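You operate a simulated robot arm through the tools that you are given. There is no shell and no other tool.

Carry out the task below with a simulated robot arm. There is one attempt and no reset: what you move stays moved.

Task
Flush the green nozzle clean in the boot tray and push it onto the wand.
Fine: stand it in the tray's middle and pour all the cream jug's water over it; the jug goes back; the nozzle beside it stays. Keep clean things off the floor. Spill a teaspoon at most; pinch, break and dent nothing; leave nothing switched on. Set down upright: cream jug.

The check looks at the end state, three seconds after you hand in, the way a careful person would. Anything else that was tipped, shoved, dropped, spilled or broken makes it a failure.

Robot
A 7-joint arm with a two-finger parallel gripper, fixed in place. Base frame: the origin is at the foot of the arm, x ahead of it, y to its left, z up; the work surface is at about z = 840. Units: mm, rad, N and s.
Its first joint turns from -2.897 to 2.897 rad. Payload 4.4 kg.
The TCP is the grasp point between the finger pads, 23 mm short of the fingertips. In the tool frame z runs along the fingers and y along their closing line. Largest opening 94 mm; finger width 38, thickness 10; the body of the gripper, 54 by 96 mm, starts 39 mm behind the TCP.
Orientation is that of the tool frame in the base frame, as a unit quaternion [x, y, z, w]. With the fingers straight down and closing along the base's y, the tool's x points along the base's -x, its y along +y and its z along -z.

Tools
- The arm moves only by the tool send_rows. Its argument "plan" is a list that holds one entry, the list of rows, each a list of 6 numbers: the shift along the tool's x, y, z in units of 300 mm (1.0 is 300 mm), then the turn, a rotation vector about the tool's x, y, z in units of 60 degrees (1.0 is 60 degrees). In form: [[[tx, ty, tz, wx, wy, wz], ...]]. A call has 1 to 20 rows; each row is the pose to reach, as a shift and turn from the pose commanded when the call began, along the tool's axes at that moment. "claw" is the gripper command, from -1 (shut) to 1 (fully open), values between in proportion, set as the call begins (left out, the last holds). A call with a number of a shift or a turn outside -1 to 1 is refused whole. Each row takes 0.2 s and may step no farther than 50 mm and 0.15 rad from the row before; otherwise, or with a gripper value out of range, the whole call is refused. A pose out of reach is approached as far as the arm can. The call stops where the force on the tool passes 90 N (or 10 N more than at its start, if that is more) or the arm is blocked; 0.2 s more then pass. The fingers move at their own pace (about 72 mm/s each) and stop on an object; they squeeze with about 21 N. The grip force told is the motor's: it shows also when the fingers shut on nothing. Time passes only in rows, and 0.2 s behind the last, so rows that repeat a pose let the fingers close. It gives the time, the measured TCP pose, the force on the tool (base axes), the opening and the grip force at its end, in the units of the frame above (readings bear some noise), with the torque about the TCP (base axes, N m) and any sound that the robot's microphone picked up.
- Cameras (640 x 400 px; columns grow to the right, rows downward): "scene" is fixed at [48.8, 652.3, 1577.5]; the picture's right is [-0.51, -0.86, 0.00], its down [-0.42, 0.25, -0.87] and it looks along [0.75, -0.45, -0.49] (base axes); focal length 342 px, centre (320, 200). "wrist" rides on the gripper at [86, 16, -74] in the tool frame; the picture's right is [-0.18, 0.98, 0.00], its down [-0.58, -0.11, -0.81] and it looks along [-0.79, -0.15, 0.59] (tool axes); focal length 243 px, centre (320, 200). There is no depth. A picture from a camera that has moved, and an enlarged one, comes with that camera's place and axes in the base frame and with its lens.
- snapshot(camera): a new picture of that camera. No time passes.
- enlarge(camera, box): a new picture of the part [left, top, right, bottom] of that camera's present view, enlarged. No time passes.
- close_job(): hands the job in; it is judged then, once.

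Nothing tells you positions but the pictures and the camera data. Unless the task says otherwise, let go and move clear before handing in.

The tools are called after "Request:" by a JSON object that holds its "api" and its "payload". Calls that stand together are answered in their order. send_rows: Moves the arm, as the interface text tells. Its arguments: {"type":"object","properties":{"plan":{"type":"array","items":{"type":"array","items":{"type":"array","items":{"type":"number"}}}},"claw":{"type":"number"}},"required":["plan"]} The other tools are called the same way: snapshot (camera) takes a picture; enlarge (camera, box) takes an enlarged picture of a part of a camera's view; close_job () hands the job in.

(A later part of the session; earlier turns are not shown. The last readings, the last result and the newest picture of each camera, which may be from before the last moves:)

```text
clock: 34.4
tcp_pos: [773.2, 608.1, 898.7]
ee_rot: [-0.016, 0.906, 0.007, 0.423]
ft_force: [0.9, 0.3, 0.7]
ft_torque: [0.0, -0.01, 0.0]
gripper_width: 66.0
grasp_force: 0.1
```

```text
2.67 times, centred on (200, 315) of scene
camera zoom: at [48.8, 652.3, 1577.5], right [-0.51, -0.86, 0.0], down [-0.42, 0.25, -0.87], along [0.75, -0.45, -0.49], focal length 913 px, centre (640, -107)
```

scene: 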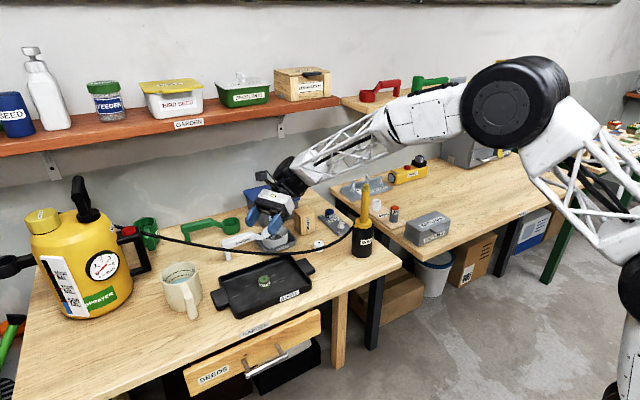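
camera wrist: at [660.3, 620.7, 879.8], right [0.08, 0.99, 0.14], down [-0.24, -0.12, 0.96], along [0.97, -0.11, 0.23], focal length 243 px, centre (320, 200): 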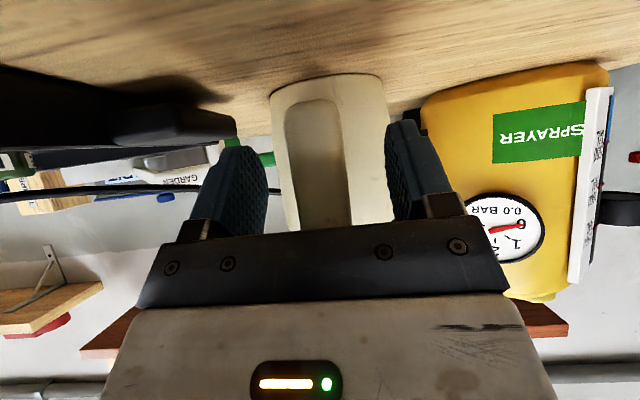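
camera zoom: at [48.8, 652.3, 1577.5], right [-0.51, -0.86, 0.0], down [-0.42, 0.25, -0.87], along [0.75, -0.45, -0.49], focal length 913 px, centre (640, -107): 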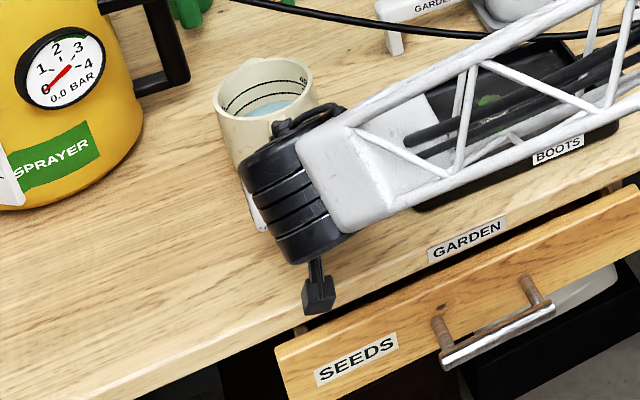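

The handle bar is centred between the fingers. Closing the gripper on it.

Request:
{"api": "send_rows", "payload": {"plan": [[[0, 0, 0, 0, 0, 0], [0, 0, 0, 0, 0, 0], [0, 0, 0, 0, 0, 0], [0, 0, 0, 0, 0, 0], [0, 0, 0, 0, 0, 0]]], "claw": -0.8}}

Request:
{"api": "snapshot", "payload": {"camera": "wrist"}}

Request:
{"api": "enlarge", "payload": {"camera": "scene", "box": [140, 240, 230, 330]}}

```text
clock: 35.6
tcp_pos: [773.3, 608.0, 897.6]
ee_rot: [-0.015, 0.906, 0.007, 0.423]
ft_force: [-0.5, 1.7, 0.6]
ft_torque: [0.05, 0.01, 0.12]
gripper_width: 24.8
grasp_force: 21.1
```

```text
taken
camera wrist: at [660.2, 620.8, 879.8], right [0.08, 0.99, 0.14], down [-0.24, -0.12, 0.96], along [0.97, -0.11, 0.23], focal length 243 px, centre (320, 200)
```

wrist: 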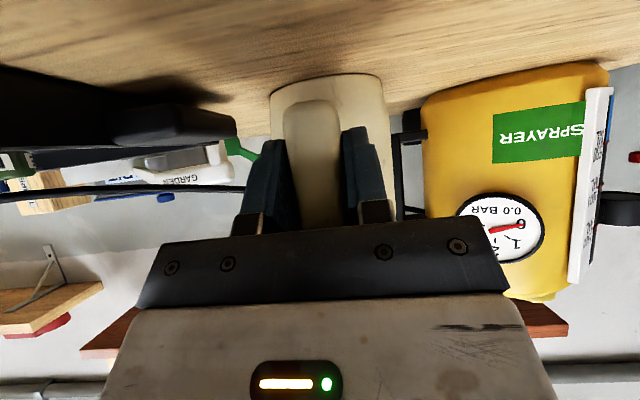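

```text
4.44 times, centred on (185, 285) of scene
camera zoom: at [48.8, 652.3, 1577.5], right [-0.51, -0.86, 0.0], down [-0.42, 0.25, -0.87], along [0.75, -0.45, -0.49], focal length 1522 px, centre (920, -178)
```

zoom: 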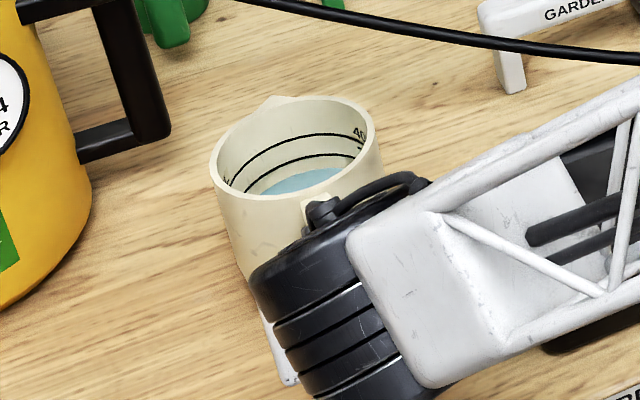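

The grip is solid at 24.8 mm and 21 N. I'll lift a few millimetres slowly and check whether the jug stays level.

Request:
{"api": "send_rows", "payload": {"plan": [[[-0.003, 0, -0.0025, 0, 0, 0], [-0.006, 0, -0.005, 0, 0, 0], [-0.01, 0, -0.0085, 0, 0, 0], [-0.0153, 0, -0.0129, 0, 0, 0], [-0.0204, 0, -0.0172, 0, 0, 0], [-0.0204, 0, -0.0172, 0, 0, 0]]]}}

Request:
{"api": "enlarge", "payload": {"camera": "scene", "box": [140, 240, 230, 330]}}

Request:
{"api": "snapshot", "payload": {"camera": "wrist"}}

```text
clock: 37.0
tcp_pos: [770.2, 606.9, 906.4]
ee_rot: [-0.016, 0.906, 0.007, 0.423]
ft_force: [0.0, 0.4, -4.2]
ft_torque: [-0.03, 0.24, -0.02]
gripper_width: 24.9
grasp_force: 20.9
```

```text
4.44 times, centred on (185, 285) of scene
camera zoom: at [48.8, 652.3, 1577.5], right [-0.51, -0.86, 0.0], down [-0.42, 0.25, -0.87], along [0.75, -0.45, -0.49], focal length 1522 px, centre (920, -178)
```

zoom: 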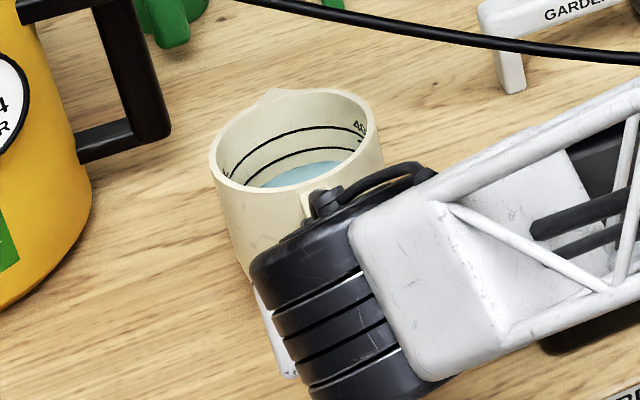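

```text
taken
camera wrist: at [657.7, 620.1, 887.3], right [0.08, 0.99, 0.14], down [-0.24, -0.12, 0.96], along [0.97, -0.11, 0.23], focal length 243 px, centre (320, 200)
```

wrist: 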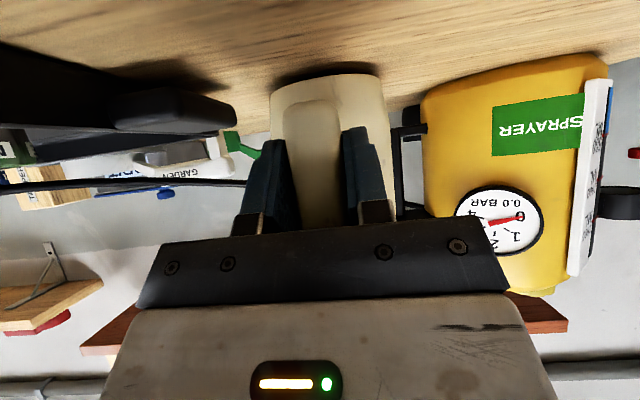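

The jug lifts level with no slip (about 430 g). I'll raise it slowly to carry height.

Request:
{"api": "send_rows", "payload": {"plan": [[[-0.01, 0, -0.0084, 0, 0, 0], [-0.028, 0, -0.0235, 0, 0, 0], [-0.053, 0, -0.0445, 0, 0, 0], [-0.083, 0, -0.0697, 0, 0, 0], [-0.115, 0, -0.0966, 0, 0, 0], [-0.15, 0, -0.126, 0, 0, 0], [-0.185, 0, -0.1554, 0, 0, 0], [-0.22, 0, -0.1848, 0, 0, 0], [-0.255, 0, -0.2142, 0, 0, 0], [-0.29, 0, -0.2436, 0, 0, 0], [-0.322, 0, -0.2705, 0, 0, 0], [-0.35, 0, -0.294, 0, 0, 0], [-0.372, 0, -0.3125, 0, 0, 0], [-0.386, 0, -0.324, 0, 0, 0], [-0.393, 0, -0.33, 0, 0, 0], [-0.393, 0, -0.33, 0, 0, 0]]]}}

Request:
{"api": "enlarge", "payload": {"camera": "scene", "box": [100, 150, 300, 330]}}

Request:
{"api": "snapshot", "payload": {"camera": "wrist"}}

```text
clock: 40.4
tcp_pos: [772.4, 606.9, 1061.1]
ee_rot: [-0.016, 0.906, 0.008, 0.423]
ft_force: [0.1, -0.3, -3.0]
ft_torque: [0.01, 0.18, 0.0]
gripper_width: 24.9
grasp_force: 20.6
```

```text
2.22 times, centred on (200, 240) of scene
camera zoom: at [48.8, 652.3, 1577.5], right [-0.51, -0.86, 0.0], down [-0.42, 0.25, -0.87], along [0.75, -0.45, -0.49], focal length 761 px, centre (587, 111)
```

zoom: 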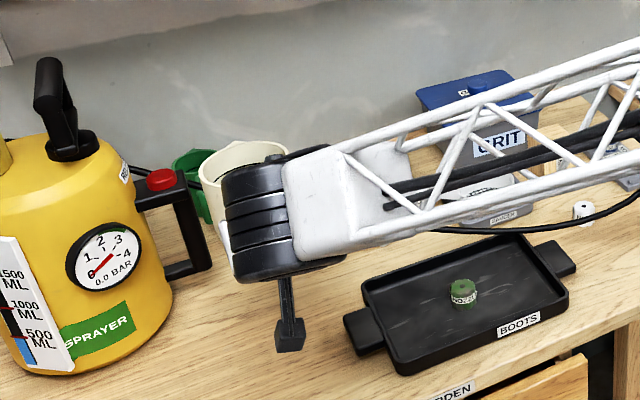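

```text
taken
camera wrist: at [658.6, 620.5, 1041.8], right [0.08, 0.99, 0.14], down [-0.24, -0.12, 0.96], along [0.97, -0.11, 0.23], focal length 243 px, centre (320, 200)
```

wrist: 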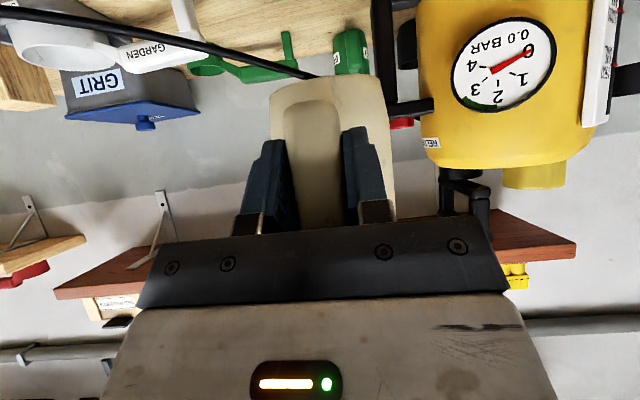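

The jug is steady at carry height. Next I'll carry it slowly to the pre-pour pose beside the nozzle, yawing −60° and keeping it upright.

Request:
{"api": "send_rows", "payload": {"plan": [[[0.0024, -0.0054, -0.0028, 0.0153, 0, 0.0129], [0.0071, -0.0161, -0.0085, 0.046, 0, 0.0386], [0.0142, -0.0322, -0.0169, 0.0919, 0, 0.0772], [0.0225, -0.0509, -0.0268, 0.1455, 0, 0.1222], [0.032, -0.0724, -0.0381, 0.2068, 0, 0.1736], [0.0427, -0.0965, -0.0508, 0.2758, 0, 0.2315], [0.0533, -0.1206, -0.0635, 0.3447, 0, 0.2894], [0.0652, -0.1474, -0.0777, 0.4213, 0, 0.3537], [0.0758, -0.1715, -0.0904, 0.4902, 0, 0.4115], [0.0865, -0.1956, -0.1031, 0.5592, 0, 0.4694], [0.096, -0.2171, -0.1144, 0.6205, 0, 0.5208], [0.1043, -0.2358, -0.1243, 0.6741, 0, 0.5658], [0.1114, -0.2519, -0.1327, 0.72, 0, 0.6044], [0.1161, -0.2626, -0.1384, 0.7507, 0, 0.6301], [0.1185, -0.268, -0.1412, 0.766, 0, 0.643], [0.1185, -0.268, -0.1412, 0.766, 0, 0.643], [0.1185, -0.268, -0.1412, 0.766, 0, 0.643]]]}}

Request:
{"api": "enlarge", "payload": {"camera": "scene", "box": [140, 130, 340, 330]}}

Request:
{"api": "snapshot", "payload": {"camera": "wrist"}}

```text
clock: 44.0
tcp_pos: [718.5, 525.2, 1060.8]
ee_rot: [0.439, 0.793, -0.205, 0.37]
ft_force: [0.0, 1.6, -3.9]
ft_torque: [0.19, 0.14, -0.03]
gripper_width: 24.9
grasp_force: 21.2
```

```text
2.00 times, centred on (240, 230) of scene
camera zoom: at [48.8, 652.3, 1577.5], right [-0.51, -0.86, 0.0], down [-0.42, 0.25, -0.87], along [0.75, -0.45, -0.49], focal length 685 px, centre (480, 140)
```

zoom: 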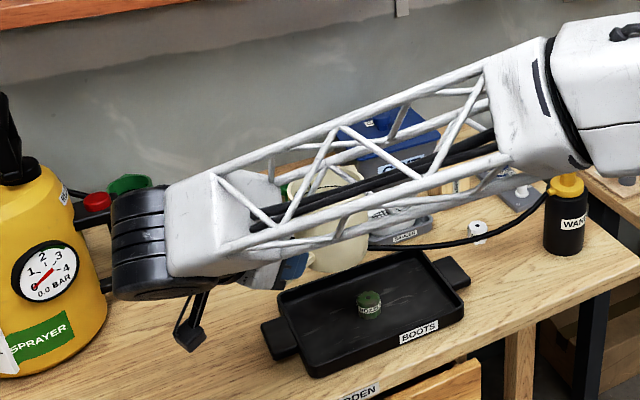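

```text
taken
camera wrist: at [673.0, 629.6, 1041.8], right [0.9, 0.42, 0.14], down [-0.22, 0.15, 0.96], along [0.38, -0.9, 0.23], focal length 243 px, centre (320, 200)
```

wrist: 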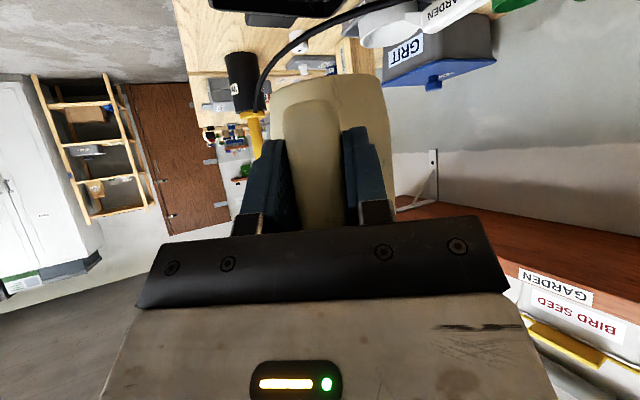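

The jug is upright in the pre-pour pose with the spout about over the nozzle. I'll tilt to 40°, which should stay below pour onset, and check the aim.

Request:
{"api": "send_rows", "payload": {"plan": [[[0.0036, 0, -0.0042, 0, 0.035, 0], [0.0071, 0, -0.0084, 0, 0.083, 0], [0.0118, 0, -0.014, 0, 0.167, 0], [0.0137, 0, -0.0163, 0, 0.25, 0], [0.0131, 0, -0.0156, 0, 0.333, 0], [0.0099, 0, -0.0117, 0, 0.417, 0], [0.0041, 0, -0.0049, 0, 0.5, 0], [-0.0045, 0, 0.0054, 0, 0.583, 0], [-0.0152, 0, 0.0181, 0, 0.667, 0], [-0.0152, 0, 0.0181, 0, 0.667, 0], [-0.0152, 0, 0.0181, 0, 0.667, 0]]]}}

Request:
{"api": "enlarge", "payload": {"camera": "scene", "box": [160, 150, 340, 330]}}

Request:
{"api": "snapshot", "payload": {"camera": "wrist"}}

```text
clock: 46.4
tcp_pos: [723.6, 518.6, 1060.5]
ee_rot: [0.483, 0.871, -0.042, 0.076]
ft_force: [-0.1, -0.5, -3.4]
ft_torque: [0.13, 0.05, -0.02]
gripper_width: 25.1
grasp_force: 20.4
```

```text
2.22 times, centred on (250, 240) of scene
camera zoom: at [48.8, 652.3, 1577.5], right [-0.51, -0.86, 0.0], down [-0.42, 0.25, -0.87], along [0.75, -0.45, -0.49], focal length 761 px, centre (476, 111)
```

zoom: 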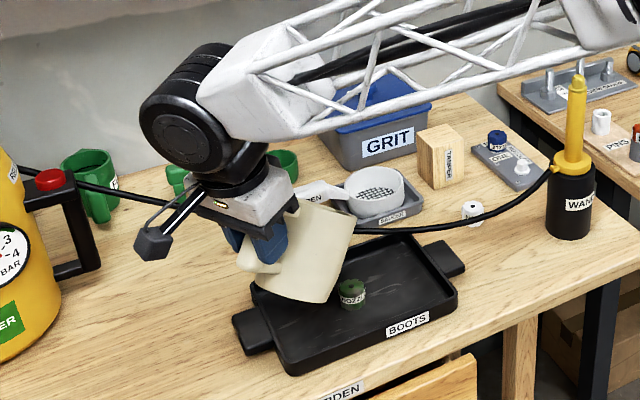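

```text
taken
camera wrist: at [685.0, 611.0, 1119.2], right [0.93, 0.37, 0.03], down [0.14, -0.43, 0.89], along [0.34, -0.83, -0.45], focal length 243 px, centre (320, 200)
```

wrist: 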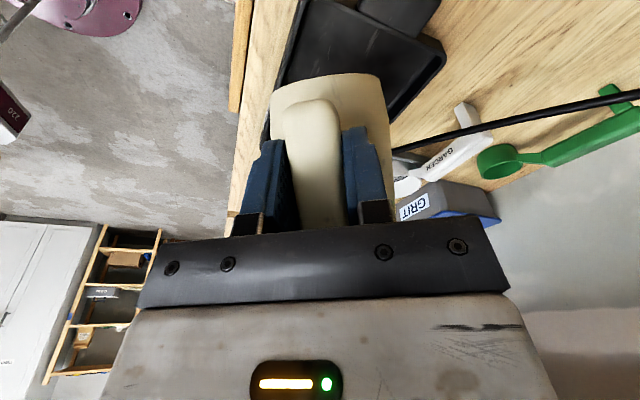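

At 40° the jug is still dry at the lip and predicted to be over the nozzle. I'll lower slightly and keep tilting slowly through the likely onset.

Request:
{"api": "send_rows", "payload": {"plan": [[[0.0004, 0, 0.0135, 0, 0.05, 0], [-0.0003, 0, 0.0271, 0, 0.1, 0], [-0.0032, 0, 0.0277, 0, 0.133, 0], [-0.0131, 0, 0.0294, 0, 0.167, 0], [-0.0236, 0, 0.0313, 0, 0.2, 0], [-0.0348, 0, 0.0332, 0, 0.233, 0]]]}}

Request:
{"api": "enlarge", "payload": {"camera": "scene", "box": [190, 190, 330, 320]}}

Request:
{"api": "snapshot", "payload": {"camera": "wrist"}}

```text
clock: 47.8
tcp_pos: [729.4, 509.3, 1053.4]
ee_rot: [0.485, 0.874, 0.018, -0.031]
ft_force: [-0.5, 0.0, -3.1]
ft_torque: [0.11, 0.08, 0.03]
gripper_width: 24.8
grasp_force: 20.6
```

```text
3.08 times, centred on (260, 255) of scene
camera zoom: at [48.8, 652.3, 1577.5], right [-0.51, -0.86, 0.0], down [-0.42, 0.25, -0.87], along [0.75, -0.45, -0.49], focal length 1054 px, centre (505, 31)
```

zoom: 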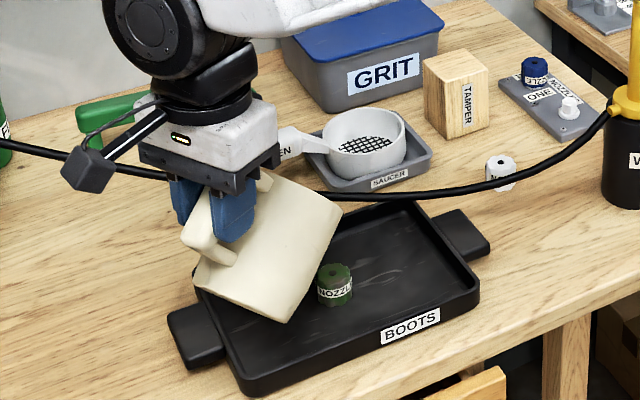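

```text
taken
camera wrist: at [699.8, 586.6, 1133.3], right [0.93, 0.37, -0.01], down [0.25, -0.6, 0.76], along [0.27, -0.71, -0.65], focal length 243 px, centre (320, 200)
```

wrist: 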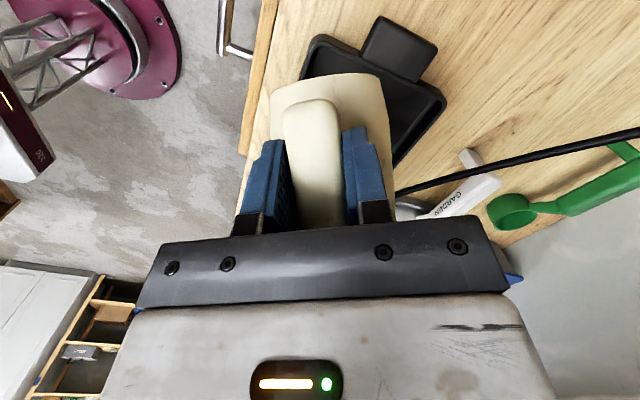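

The jug's silhouette matches my computed geometry, so the spout should be right over the nozzle. No water is flowing yet. Continuing slowly.

Request:
{"api": "send_rows", "payload": {"plan": [[[-0.0116, 0, -0.0008, 0, 0.033, 0], [-0.0206, 0, -0.0014, 0, 0.058, 0], [-0.0299, 0, -0.0021, 0, 0.083, 0], [-0.0396, 0, -0.0028, 0, 0.108, 0], [-0.0495, 0, -0.0035, 0, 0.133, 0]]]}}

Request:
{"api": "enlarge", "payload": {"camera": "scene", "box": [190, 190, 330, 320]}}

```text
clock: 49.0
tcp_pos: [737.7, 496.1, 1051.7]
ee_rot: [0.483, 0.87, 0.051, -0.092]
ft_force: [-1.2, 0.5, -2.8]
ft_torque: [0.07, 0.06, 0.02]
gripper_width: 24.7
grasp_force: 21.0
```

```text
3.08 times, centred on (260, 255) of scene
camera zoom: at [48.8, 652.3, 1577.5], right [-0.51, -0.86, 0.0], down [-0.42, 0.25, -0.87], along [0.75, -0.45, -0.49], focal length 1054 px, centre (505, 31)
```

zoom: 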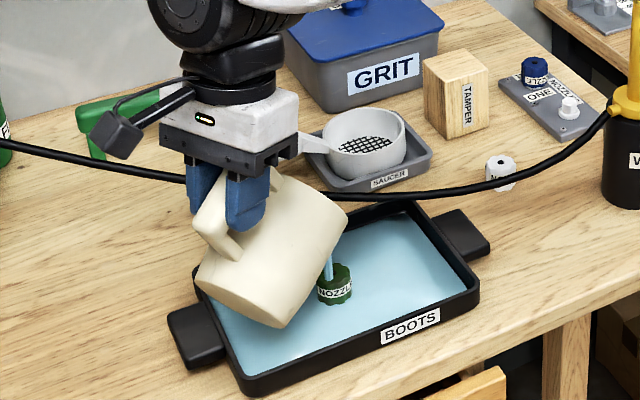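

The stream is landing on the nozzle and the water is collecting in the tray. I'll nudge the aim 5 mm forward and keep tilting slowly.

Request:
{"api": "send_rows", "payload": {"plan": [[[-0.0179, 0, -0.0038, 0, 0.025, 0], [-0.0362, 0, -0.0077, 0, 0.05, 0], [-0.0466, 0, -0.0099, 0, 0.075, 0], [-0.0574, 0, -0.0122, 0, 0.1, 0], [-0.0681, 0, -0.0145, 0, 0.125, 0], [-0.0792, 0, -0.0168, 0, 0.15, 0]]]}}

Request:
{"api": "enlarge", "payload": {"camera": "scene", "box": [190, 190, 330, 320]}}

Request:
{"api": "enlarge", "payload": {"camera": "scene", "box": [245, 230, 295, 270]}}

```text
clock: 50.4
tcp_pos: [749.5, 474.5, 1054.0]
ee_rot: [0.476, 0.86, 0.089, -0.16]
ft_force: [-0.6, -0.1, -2.1]
ft_torque: [0.05, 0.02, 0.0]
gripper_width: 25.0
grasp_force: 20.6
```

```text
3.08 times, centred on (260, 255) of scene
camera zoom: at [48.8, 652.3, 1577.5], right [-0.51, -0.86, 0.0], down [-0.42, 0.25, -0.87], along [0.75, -0.45, -0.49], focal length 1054 px, centre (505, 31)
```

zoom: 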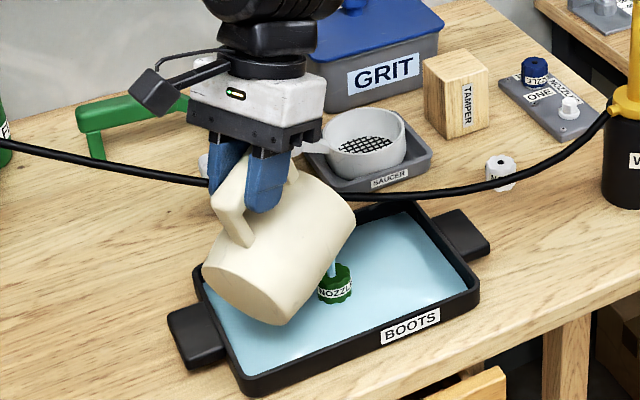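

```text
10.00 times, centred on (270, 250) of scene
camera zoom: at [48.8, 652.3, 1577.5], right [-0.51, -0.86, 0.0], down [-0.42, 0.25, -0.87], along [0.75, -0.45, -0.49], focal length 3425 px, centre (820, -300)
```

zoom: 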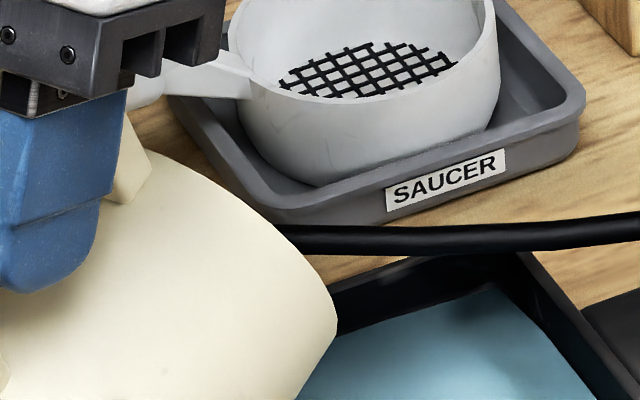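

The stream is still on the nozzle, which already looks greener. Continuing the tilt.

Request:
{"api": "send_rows", "payload": {"plan": [[[-0.0143, 0, -0.0055, 0, 0.033, 0], [-0.0293, 0, -0.0112, 0, 0.067, 0], [-0.0442, 0, -0.017, 0, 0.1, 0], [-0.0594, 0, -0.0228, 0, 0.133, 0], [-0.0753, 0, -0.0289, 0, 0.167, 0], [-0.0912, 0, -0.035, 0, 0.2, 0]]]}}

Request:
{"api": "enlarge", "payload": {"camera": "scene", "box": [190, 190, 330, 320]}}

Request:
{"api": "snapshot", "payload": {"camera": "wrist"}}

```text
clock: 51.8
tcp_pos: [766.1, 451.7, 1053.7]
ee_rot: [0.465, 0.838, 0.138, -0.249]
ft_force: [0.8, 0.0, -1.4]
ft_torque: [0.01, 0.01, -0.02]
gripper_width: 24.7
grasp_force: 20.9
```

```text
3.08 times, centred on (260, 255) of scene
camera zoom: at [48.8, 652.3, 1577.5], right [-0.51, -0.86, 0.0], down [-0.42, 0.25, -0.87], along [0.75, -0.45, -0.49], focal length 1054 px, centre (505, 31)
```

zoom: 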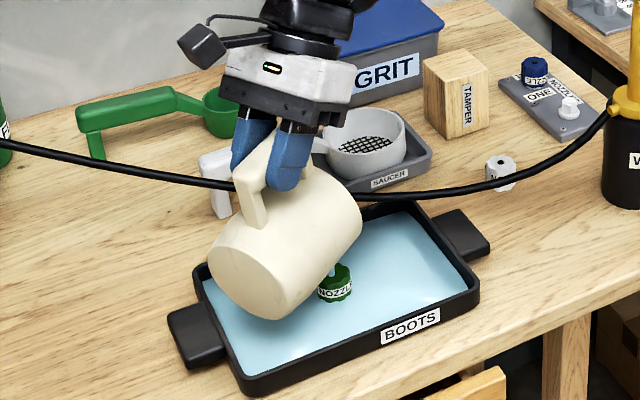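

```text
taken
camera wrist: at [763.1, 487.4, 1163.3], right [0.92, 0.39, -0.1], down [0.4, -0.84, 0.36], along [0.06, -0.37, -0.93], focal length 243 px, centre (320, 200)
```

wrist: 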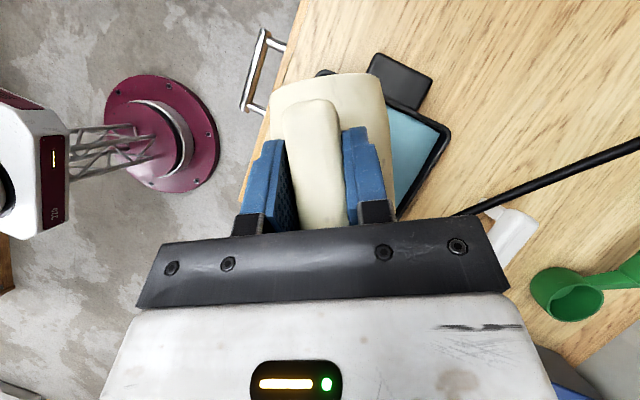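

Most of the water is out, with the tool load dropping toward the empty jug's weight. I'll continue to about 116° and hold so the rest drains onto the nozzle.

Request:
{"api": "send_rows", "payload": {"plan": [[[-0.0157, 0, -0.0102, 0, 0.033, 0], [-0.0319, 0, -0.0207, 0, 0.067, 0], [-0.0481, 0, -0.0312, 0, 0.1, 0], [-0.0646, 0, -0.0419, 0, 0.133, 0], [-0.0811, 0, -0.0526, 0, 0.167, 0], [-0.0978, 0, -0.0635, 0, 0.2, 0], [-0.1211, 0, -0.0786, 0, 0.25, 0], [-0.1443, 0, -0.0937, 0, 0.3, 0], [-0.1677, 0, -0.1089, 0, 0.35, 0], [-0.1912, 0, -0.1242, 0, 0.4, 0], [-0.2147, 0, -0.1394, 0, 0.45, 0], [-0.2379, 0, -0.1545, 0, 0.5, 0], [-0.2614, 0, -0.1697, 0, 0.55, 0], [-0.2614, 0, -0.1697, 0, 0.55, 0], [-0.2614, 0, -0.1697, 0, 0.55, 0], [-0.2614, 0, -0.1697, 0, 0.55, 0], [-0.2614, 0, -0.1697, 0, 0.55, 0]]]}}

Request:
{"api": "enlarge", "payload": {"camera": "scene", "box": [190, 190, 330, 320]}}

Request:
{"api": "snapshot", "payload": {"camera": "wrist"}}

```text
clock: 55.4
tcp_pos: [816.5, 369.8, 1053.2]
ee_rot: [0.406, 0.733, 0.264, -0.477]
ft_force: [-0.2, 0.5, -1.2]
ft_torque: [-0.05, -0.06, 0.03]
gripper_width: 25.0
grasp_force: 20.6
```

```text
3.08 times, centred on (260, 255) of scene
camera zoom: at [48.8, 652.3, 1577.5], right [-0.51, -0.86, 0.0], down [-0.42, 0.25, -0.87], along [0.75, -0.45, -0.49], focal length 1054 px, centre (505, 31)
```

zoom: 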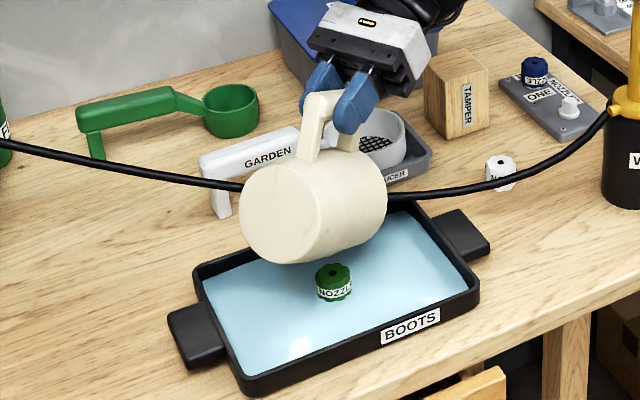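

```text
taken
camera wrist: at [847.7, 351.5, 1161.5], right [0.87, 0.46, -0.17], down [0.42, -0.88, -0.2], along [-0.24, 0.11, -0.96], focal length 243 px, centre (320, 200)
```

wrist: 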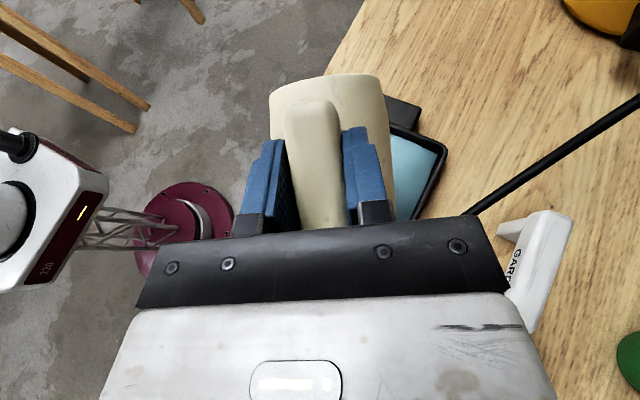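

The stream has stopped. I'll check the nozzle and the surroundings for leftover mud or spills.

Request:
{"api": "enlarge", "payload": {"camera": "scene", "box": [250, 255, 310, 295]}}

Request:
{"api": "enlarge", "payload": {"camera": "scene", "box": [130, 200, 330, 340]}}

```text
10.00 times, centred on (280, 275) of scene
camera zoom: at [48.8, 652.3, 1577.5], right [-0.51, -0.86, 0.0], down [-0.42, 0.25, -0.87], along [0.75, -0.45, -0.49], focal length 3425 px, centre (720, -550)
```

zoom: 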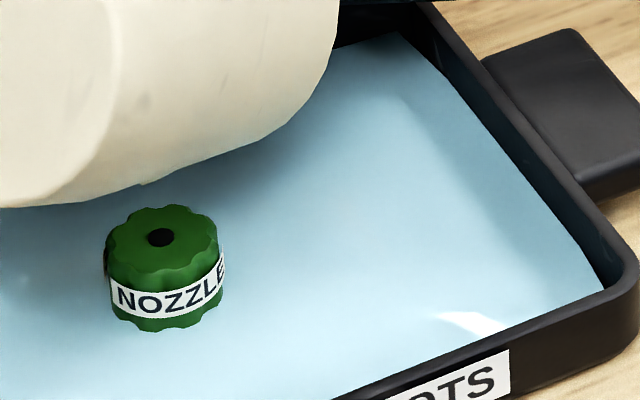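

```text
2.86 times, centred on (230, 270) of scene
camera zoom: at [48.8, 652.3, 1577.5], right [-0.51, -0.86, 0.0], down [-0.42, 0.25, -0.87], along [0.75, -0.45, -0.49], focal length 979 px, centre (577, 0)
```

zoom: 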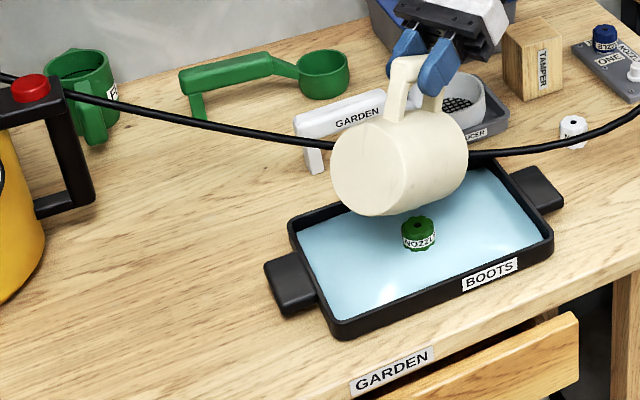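

The nozzle is now clean green, the water is all in the tray and the bench looks dry. I'll hold briefly to drain, then tilt the jug back upright along the same path.

Request:
{"api": "send_rows", "payload": {"plan": [[[0, 0, 0, 0, 0, 0], [0, 0, 0, 0, 0, 0], [0, 0, 0, 0, 0, 0], [0, 0, 0, 0, 0, 0], [0, 0, 0, 0, 0, 0]]]}}

Request:
{"api": "send_rows", "payload": {"plan": [[[0.01, 0, 0.022, 0, -0.05, 0], [0.0323, 0, 0.0726, 0, -0.155, 0], [0.0554, 0, 0.1245, 0, -0.267, 0], [0.0785, 0, 0.1764, 0, -0.378, 0], [0.1016, 0, 0.2282, 0, -0.489, 0], [0.1247, 0, 0.2801, 0, -0.6, 0], [0.1478, 0, 0.332, 0, -0.711, 0], [0.1709, 0, 0.3838, 0, -0.822, 0], [0.194, 0, 0.4357, 0, -0.933, 0], [0.194, 0, 0.4357, 0, -0.933, 0]]]}}

Request:
{"api": "send_rows", "payload": {"plan": [[[0.012, 0, 0.002, 0, -0.1, 0], [0.0277, 0, 0.0049, 0, -0.222, 0], [0.0416, 0, 0.0073, 0, -0.333, 0], [0.0555, 0, 0.0098, 0, -0.444, 0], [0.0693, 0, 0.0122, 0, -0.556, 0], [0.0832, 0, 0.0147, 0, -0.667, 0], [0.0971, 0, 0.0171, 0, -0.778, 0], [0.1109, 0, 0.0196, 0, -0.889, 0], [0.1248, 0, 0.022, 0, -1.0, 0], [0.1248, 0, 0.022, 0, -1.0, 0]]]}}

Request:
{"api": "snapshot", "payload": {"camera": "wrist"}}

Request:
{"api": "enlarge", "payload": {"camera": "scene", "box": [140, 130, 340, 330]}}

```text
clock: 56.6
tcp_pos: [815.8, 369.1, 1053.9]
ee_rot: [0.407, 0.733, 0.264, -0.476]
ft_force: [-0.3, -0.4, -1.0]
ft_torque: [-0.04, -0.02, 0.0]
gripper_width: 24.8
grasp_force: 20.8
```

```text
clock: 58.8
tcp_pos: [739.0, 492.9, 1053.7]
ee_rot: [0.483, 0.871, 0.043, -0.076]
ft_force: [0.2, -0.9, -1.9]
ft_torque: [0.01, 0.01, -0.01]
gripper_width: 24.9
grasp_force: 21.4
```

```text
clock: 61.0
tcp_pos: [718.9, 522.7, 1053.1]
ee_rot: [0.44, 0.793, -0.205, 0.369]
ft_force: [0.8, -0.4, -1.2]
ft_torque: [0.06, 0.06, -0.04]
gripper_width: 24.6
grasp_force: 21.2
```

```text
taken
camera wrist: at [673.4, 628.1, 1033.5], right [0.9, 0.42, 0.14], down [-0.22, 0.15, 0.96], along [0.38, -0.89, 0.23], focal length 243 px, centre (320, 200)
```

wrist: 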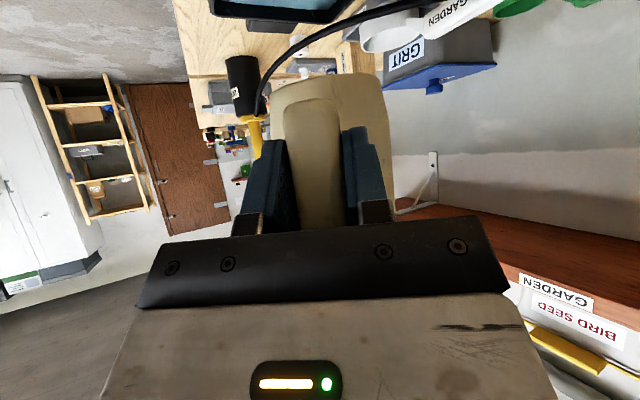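

```text
2.00 times, centred on (240, 230) of scene
camera zoom: at [48.8, 652.3, 1577.5], right [-0.51, -0.86, 0.0], down [-0.42, 0.25, -0.87], along [0.75, -0.45, -0.49], focal length 685 px, centre (480, 140)
```

zoom: 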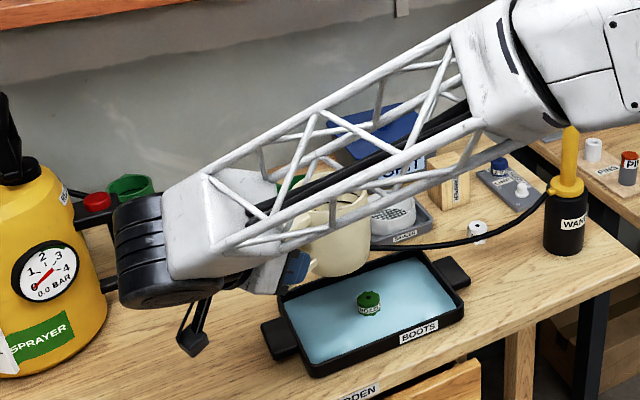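

The jug is upright and empty, and the grip hasn't shifted. I'll carry it back over its original spot.

Request:
{"api": "send_rows", "payload": {"plan": [[[0.0029, 0.0121, -0.0051, -0.0306, 0, -0.0257], [0.0102, 0.0423, -0.0179, -0.1072, 0, -0.09], [0.0182, 0.0755, -0.032, -0.1915, 0, -0.1608], [0.0261, 0.1087, -0.0461, -0.2758, 0, -0.2315], [0.0341, 0.1419, -0.0602, -0.36, 0, -0.3022], [0.0421, 0.1752, -0.0742, -0.4443, 0, -0.3729], [0.0501, 0.2084, -0.0883, -0.5285, 0, -0.4437], [0.0581, 0.2416, -0.1024, -0.6128, 0, -0.5144], [0.0653, 0.2718, -0.1152, -0.6894, 0, -0.5787], [0.0704, 0.2929, -0.1242, -0.743, 0, -0.6237], [0.0726, 0.302, -0.128, -0.766, 0, -0.643], [0.0726, 0.302, -0.128, -0.766, 0, -0.643], [0.0726, 0.302, -0.128, -0.766, 0, -0.643]]]}}

Request:
{"api": "enlarge", "payload": {"camera": "scene", "box": [100, 150, 300, 330]}}

Request:
{"api": "snapshot", "payload": {"camera": "wrist"}}

```text
clock: 63.8
tcp_pos: [774.3, 610.5, 1061.8]
ee_rot: [-0.016, 0.906, 0.007, 0.423]
ft_force: [0.2, 0.1, -1.8]
ft_torque: [-0.02, 0.02, 0.0]
gripper_width: 24.5
grasp_force: 20.7
```

```text
2.22 times, centred on (200, 240) of scene
camera zoom: at [48.8, 652.3, 1577.5], right [-0.51, -0.86, 0.0], down [-0.42, 0.25, -0.87], along [0.75, -0.45, -0.49], focal length 761 px, centre (587, 111)
```

zoom: 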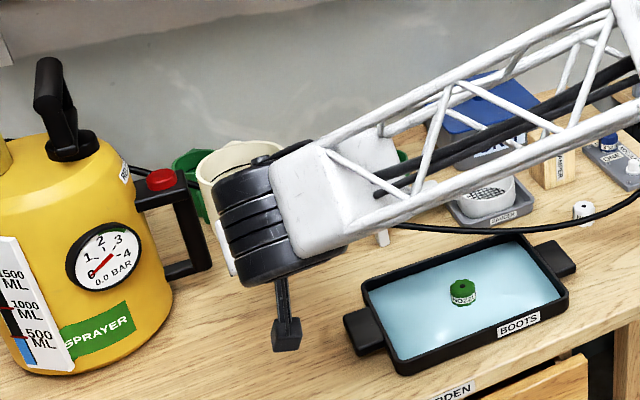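

```text
taken
camera wrist: at [660.9, 623.2, 1041.9], right [0.08, 0.99, 0.14], down [-0.24, -0.12, 0.96], along [0.97, -0.11, 0.23], focal length 243 px, centre (320, 200)
```

wrist: 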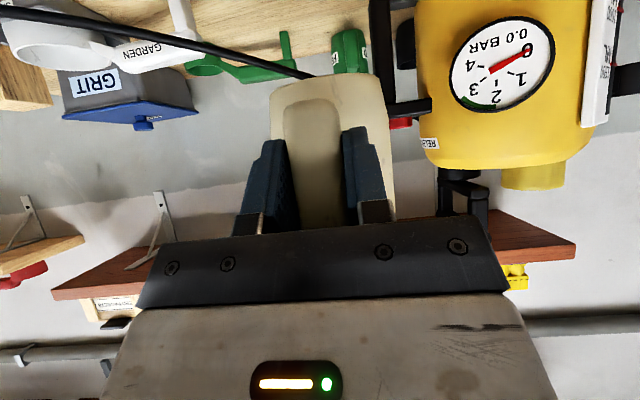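

The jug is back above its spot, within about 2 mm. I'll correct y and descend, stopping a few millimetres above the bench.

Request:
{"api": "send_rows", "payload": {"plan": [[[0.03, -0.003, 0.0252, 0, 0, 0], [0.08, -0.006, 0.0672, 0, 0, 0], [0.14, -0.008, 0.1175, 0, 0, 0], [0.2, -0.008, 0.1679, 0, 0, 0], [0.26, -0.008, 0.2183, 0, 0, 0], [0.31, -0.008, 0.2603, 0, 0, 0], [0.35, -0.008, 0.2939, 0, 0, 0], [0.38, -0.008, 0.319, 0, 0, 0], [0.395, -0.008, 0.3316, 0, 0, 0], [0.4034, -0.008, 0.3387, 0, 0, 0], [0.4034, -0.008, 0.3387, 0, 0, 0], [0.4034, -0.008, 0.3387, 0, 0, 0]]]}}

Request:
{"api": "enlarge", "payload": {"camera": "scene", "box": [140, 240, 230, 330]}}

Request:
{"api": "snapshot", "payload": {"camera": "wrist"}}

```text
clock: 66.4
tcp_pos: [773.0, 607.5, 902.8]
ee_rot: [-0.016, 0.906, 0.007, 0.423]
ft_force: [0.6, 0.1, -0.8]
ft_torque: [-0.03, 0.08, -0.01]
gripper_width: 24.9
grasp_force: 20.6
```

```text
4.44 times, centred on (185, 285) of scene
camera zoom: at [48.8, 652.3, 1577.5], right [-0.51, -0.86, 0.0], down [-0.42, 0.25, -0.87], along [0.75, -0.45, -0.49], focal length 1522 px, centre (920, -178)
```

zoom: 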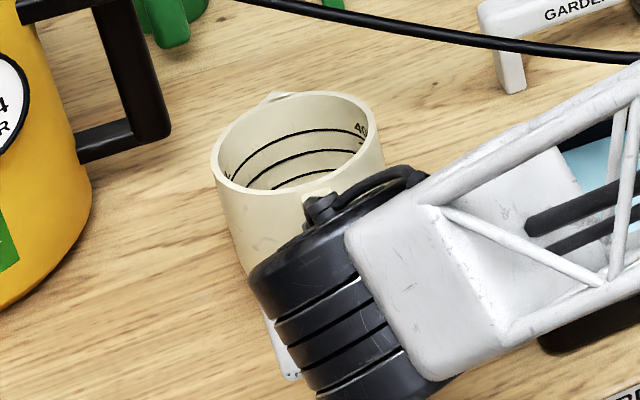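

```text
taken
camera wrist: at [659.7, 619.6, 883.7], right [0.08, 0.99, 0.14], down [-0.24, -0.12, 0.96], along [0.97, -0.11, 0.23], focal length 243 px, centre (320, 200)
```

wrist: 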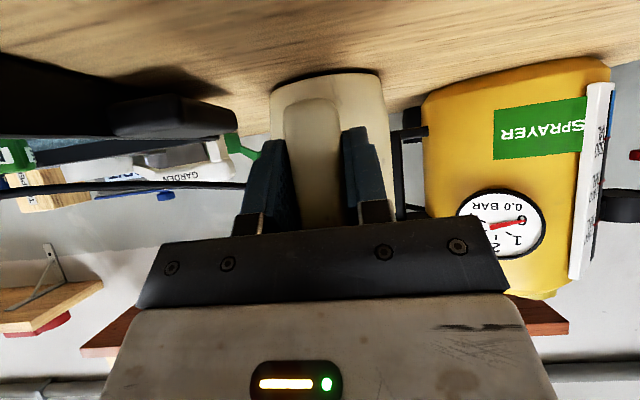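

The jug is empty and hovering about 4 mm over its spot. Lowering gently to contact.

Request:
{"api": "send_rows", "payload": {"plan": [[[0.0026, 0, 0.0021, 0, 0, 0], [0.0051, 0, 0.0043, 0, 0, 0], [0.0077, 0, 0.0064, 0, 0, 0], [0.0092, 0, 0.0077, 0, 0, 0], [0.0092, 0, 0.0077, 0, 0, 0]]]}}

Request:
{"api": "enlarge", "payload": {"camera": "wrist", "box": [240, 40, 420, 150]}}

```text
clock: 67.6
tcp_pos: [772.5, 607.0, 898.6]
ee_rot: [-0.016, 0.906, 0.007, 0.422]
ft_force: [0.2, 0.8, 0.6]
ft_torque: [-0.01, -0.14, 0.01]
gripper_width: 24.9
grasp_force: 20.7
```

```text
3.56 times, centred on (330, 95) of wrist
camera zoom: at [659.6, 619.8, 880.8], right [0.08, 0.99, 0.14], down [-0.24, -0.12, 0.96], along [0.97, -0.11, 0.23], focal length 863 px, centre (284, 573)
```

zoom: 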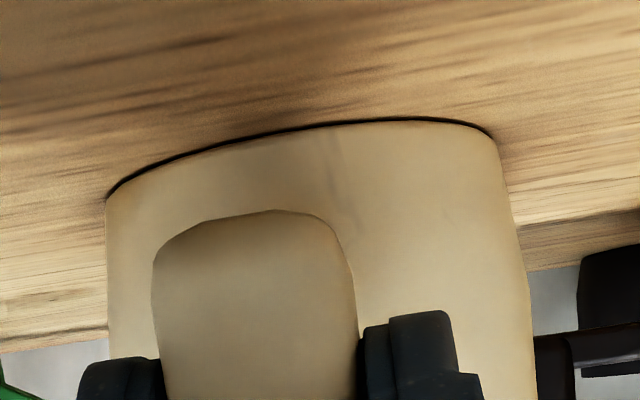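

Contact has started: the tool load is gone and a small moment has appeared. I'll go down a hair more and then open.

Request:
{"api": "send_rows", "payload": {"plan": [[[0.001, 0, 0.001, 0, 0, 0], [0.0018, 0, 0.0015, 0, 0, 0], [0.0018, 0, 0.0015, 0, 0, 0]]]}}

Request:
{"api": "send_rows", "payload": {"plan": [[[0, 0, 0, 0, 0, 0], [0, 0, 0, 0, 0, 0], [0, 0, 0, 0, 0, 0], [0, 0, 0, 0, 0, 0]]], "claw": 0.4}}

Request:
{"api": "snapshot", "payload": {"camera": "wrist"}}

Request:
{"api": "enlarge", "payload": {"camera": "scene", "box": [140, 240, 230, 330]}}

```text
clock: 68.4
tcp_pos: [771.5, 607.7, 899.4]
ee_rot: [-0.016, 0.906, 0.007, 0.423]
ft_force: [-0.1, -0.4, 0.6]
ft_torque: [-0.02, -0.2, -0.05]
gripper_width: 24.6
grasp_force: 20.6
```

```text
clock: 69.4
tcp_pos: [772.8, 607.8, 900.1]
ee_rot: [-0.016, 0.906, 0.008, 0.423]
ft_force: [-0.3, 0.1, -0.5]
ft_torque: [0.04, 0.02, -0.01]
gripper_width: 66.1
grasp_force: 0.0
```

```text
taken
camera wrist: at [659.4, 620.3, 880.8], right [0.08, 0.99, 0.14], down [-0.24, -0.12, 0.96], along [0.97, -0.11, 0.23], focal length 243 px, centre (320, 200)
```

wrist: 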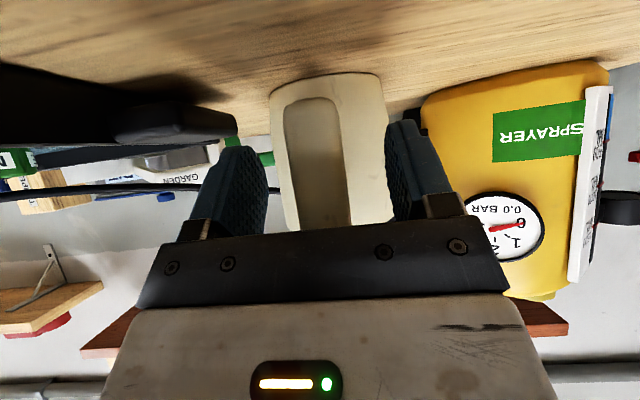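

```text
4.44 times, centred on (185, 285) of scene
camera zoom: at [48.8, 652.3, 1577.5], right [-0.51, -0.86, 0.0], down [-0.42, 0.25, -0.87], along [0.75, -0.45, -0.49], focal length 1522 px, centre (920, -178)
```

zoom: 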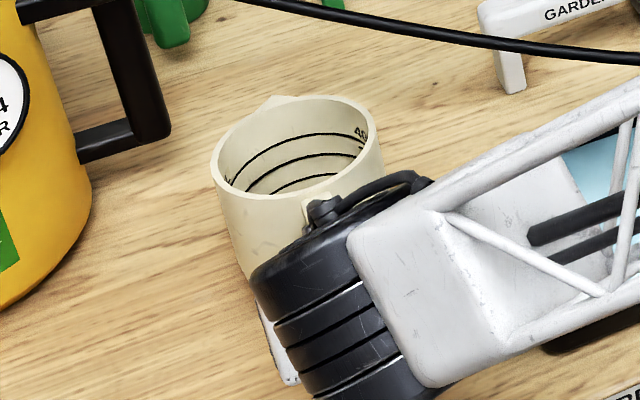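

The jug is standing in its original place. Backing straight off the handle, then up.

Request:
{"api": "send_rows", "payload": {"plan": [[[0.02, 0, -0.024, 0, 0, 0], [0.06, 0, -0.0715, 0, 0, 0], [0.11, 0, -0.131, 0, 0, 0], [0.16, 0, -0.191, 0, 0, 0], [0.182, 0, -0.217, 0, 0, 0], [0.182, 0, -0.217, 0, 0, 0]]]}}

Request:
{"api": "send_rows", "payload": {"plan": [[[-0.1, 0, -0.084, 0, 0, 0], [-0.2, 0, -0.168, 0, 0, 0], [-0.3, 0, -0.252, 0, 0, 0], [-0.383, 0, -0.3215, 0, 0, 0], [-0.383, 0, -0.3215, 0, 0, 0]]]}}

Request:
{"api": "enlarge", "payload": {"camera": "scene", "box": [130, 230, 330, 350]}}

Request:
{"api": "snapshot", "payload": {"camera": "scene"}}

```text
clock: 70.8
tcp_pos: [689.2, 604.3, 898.1]
ee_rot: [-0.016, 0.906, 0.007, 0.423]
ft_force: [-0.1, 0.1, -0.1]
ft_torque: [0.0, 0.01, -0.03]
gripper_width: 65.7
grasp_force: 0.1
```

```text
clock: 72.0
tcp_pos: [687.3, 604.4, 1048.6]
ee_rot: [-0.016, 0.906, 0.007, 0.422]
ft_force: [0.0, 0.2, 0.5]
ft_torque: [-0.02, 0.02, 0.0]
gripper_width: 65.9
grasp_force: 0.0
```

```text
3.20 times, centred on (230, 290) of scene
camera zoom: at [48.8, 652.3, 1577.5], right [-0.51, -0.86, 0.0], down [-0.42, 0.25, -0.87], along [0.75, -0.45, -0.49], focal length 1096 px, centre (608, -88)
```

zoom: 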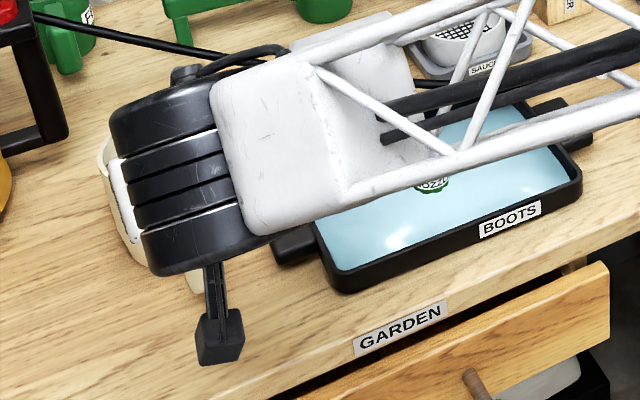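

```text
taken
```

scene: 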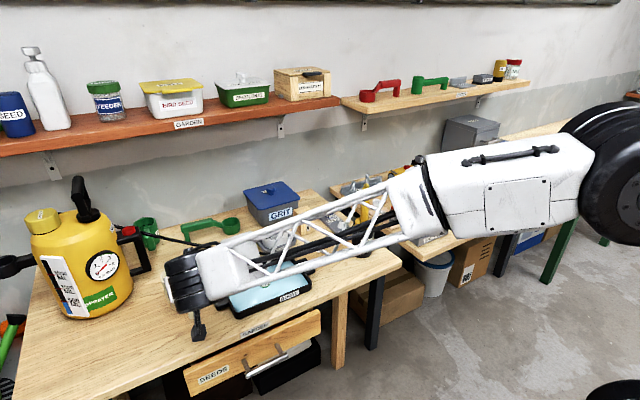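

The jug is released and clear. I'll return over the nozzle with the tool pointing straight down.

Request:
{"api": "send_rows", "payload": {"plan": [[[-0.0286, -0.0893, 0.0341, 0, 0.104, 0], [-0.0572, -0.1785, 0.0682, 0, 0.208, 0], [-0.0858, -0.2678, 0.1023, 0, 0.312, 0], [-0.1145, -0.357, 0.1364, 0, 0.4165, 0], [-0.1431, -0.4463, 0.1704, 0, 0.521, 0], [-0.1717, -0.5355, 0.2045, 0, 0.625, 0], [-0.2003, -0.6248, 0.2386, 0, 0.729, 0], [-0.2289, -0.714, 0.2727, 0, 0.833, 0], [-0.2289, -0.714, 0.2727, 0, 0.833, 0], [-0.2289, -0.714, 0.2727, 0, 0.833, 0]]]}}

Request:
{"api": "snapshot", "payload": {"camera": "wrist"}}

Request:
{"api": "enlarge", "payload": {"camera": "scene", "box": [130, 230, 330, 350]}}

Request:
{"api": "enlarge", "payload": {"camera": "scene", "box": [140, 240, 230, 330]}}

```text
clock: 74.2
tcp_pos: [801.2, 394.1, 1049.3]
ee_rot: [-0.018, 1.0, 0.0, -0.001]
ft_force: [0.3, 0.2, -0.1]
ft_torque: [0.03, 0.0, 0.02]
gripper_width: 65.6
grasp_force: 0.1
```

```text
taken
camera wrist: at [714.8, 408.0, 1124.1], right [0.15, 0.99, 0.0], down [0.59, -0.09, 0.81], along [0.8, -0.12, -0.59], focal length 243 px, centre (320, 200)
```

wrist: 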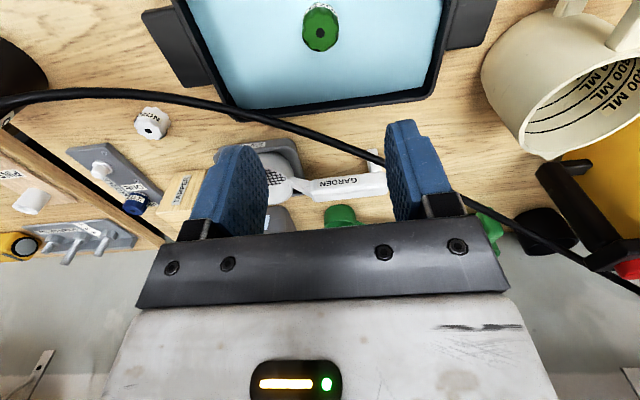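

```text
3.20 times, centred on (230, 290) of scene
camera zoom: at [48.8, 652.3, 1577.5], right [-0.51, -0.86, 0.0], down [-0.42, 0.25, -0.87], along [0.75, -0.45, -0.49], focal length 1096 px, centre (608, -88)
```

zoom: 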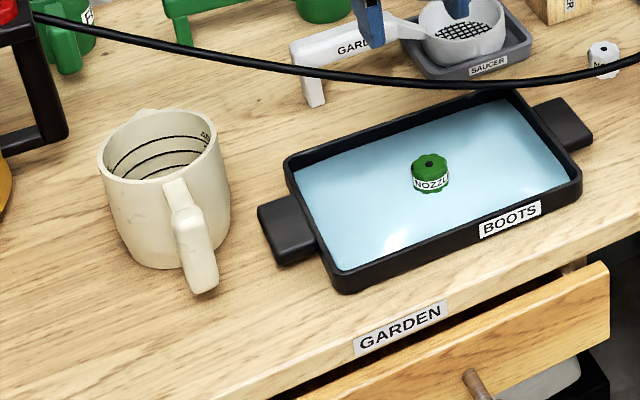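

```text
4.44 times, centred on (185, 285) of scene
camera zoom: at [48.8, 652.3, 1577.5], right [-0.51, -0.86, 0.0], down [-0.42, 0.25, -0.87], along [0.75, -0.45, -0.49], focal length 1522 px, centre (920, -178)
```

zoom: 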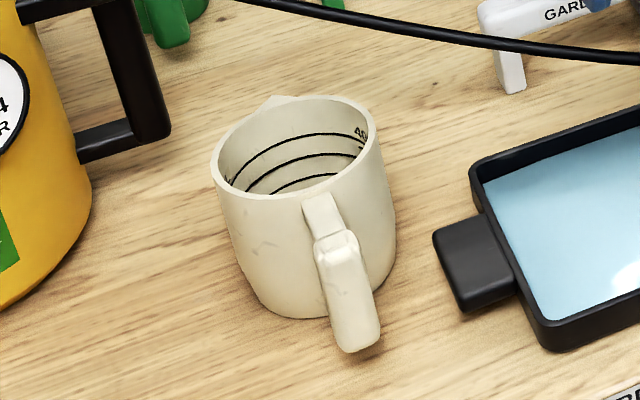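

The jug is standing exactly where it was. I'll check its inside and the nozzle from here.

Request:
{"api": "enlarge", "payload": {"camera": "wrist", "box": [470, 0, 640, 160]}}

Request:
{"api": "enlarge", "payload": {"camera": "wrist", "box": [260, 0, 380, 80]}}

```text
2.50 times, centred on (555, 80) of wrist
camera zoom: at [714.8, 408.0, 1124.1], right [0.15, 0.99, 0.0], down [0.59, -0.09, 0.81], along [0.8, -0.12, -0.59], focal length 606 px, centre (-268, 500)
```

zoom: 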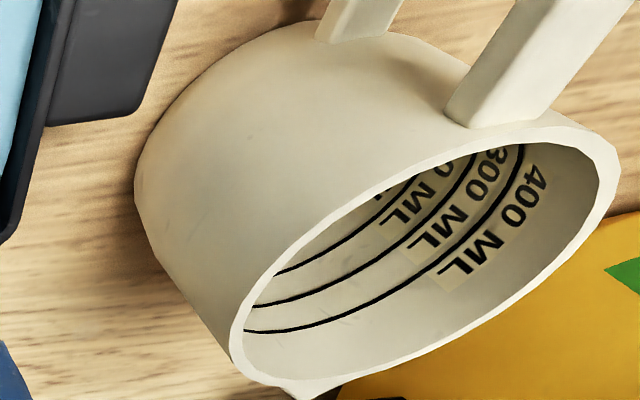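

```text
5.00 times, centred on (320, 40) of wrist
camera zoom: at [714.8, 408.0, 1124.1], right [0.15, 0.99, 0.0], down [0.59, -0.09, 0.81], along [0.8, -0.12, -0.59], focal length 1213 px, centre (320, 1000)
```

zoom: 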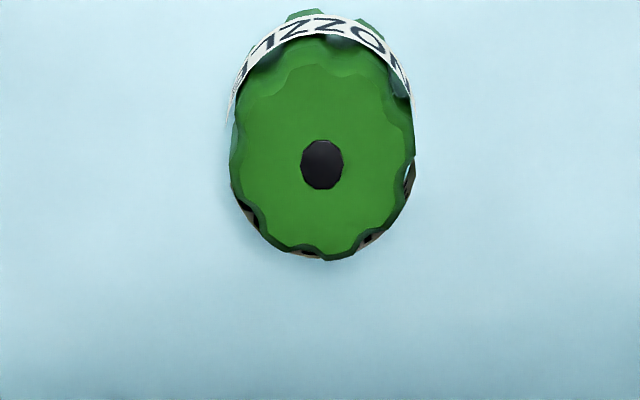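

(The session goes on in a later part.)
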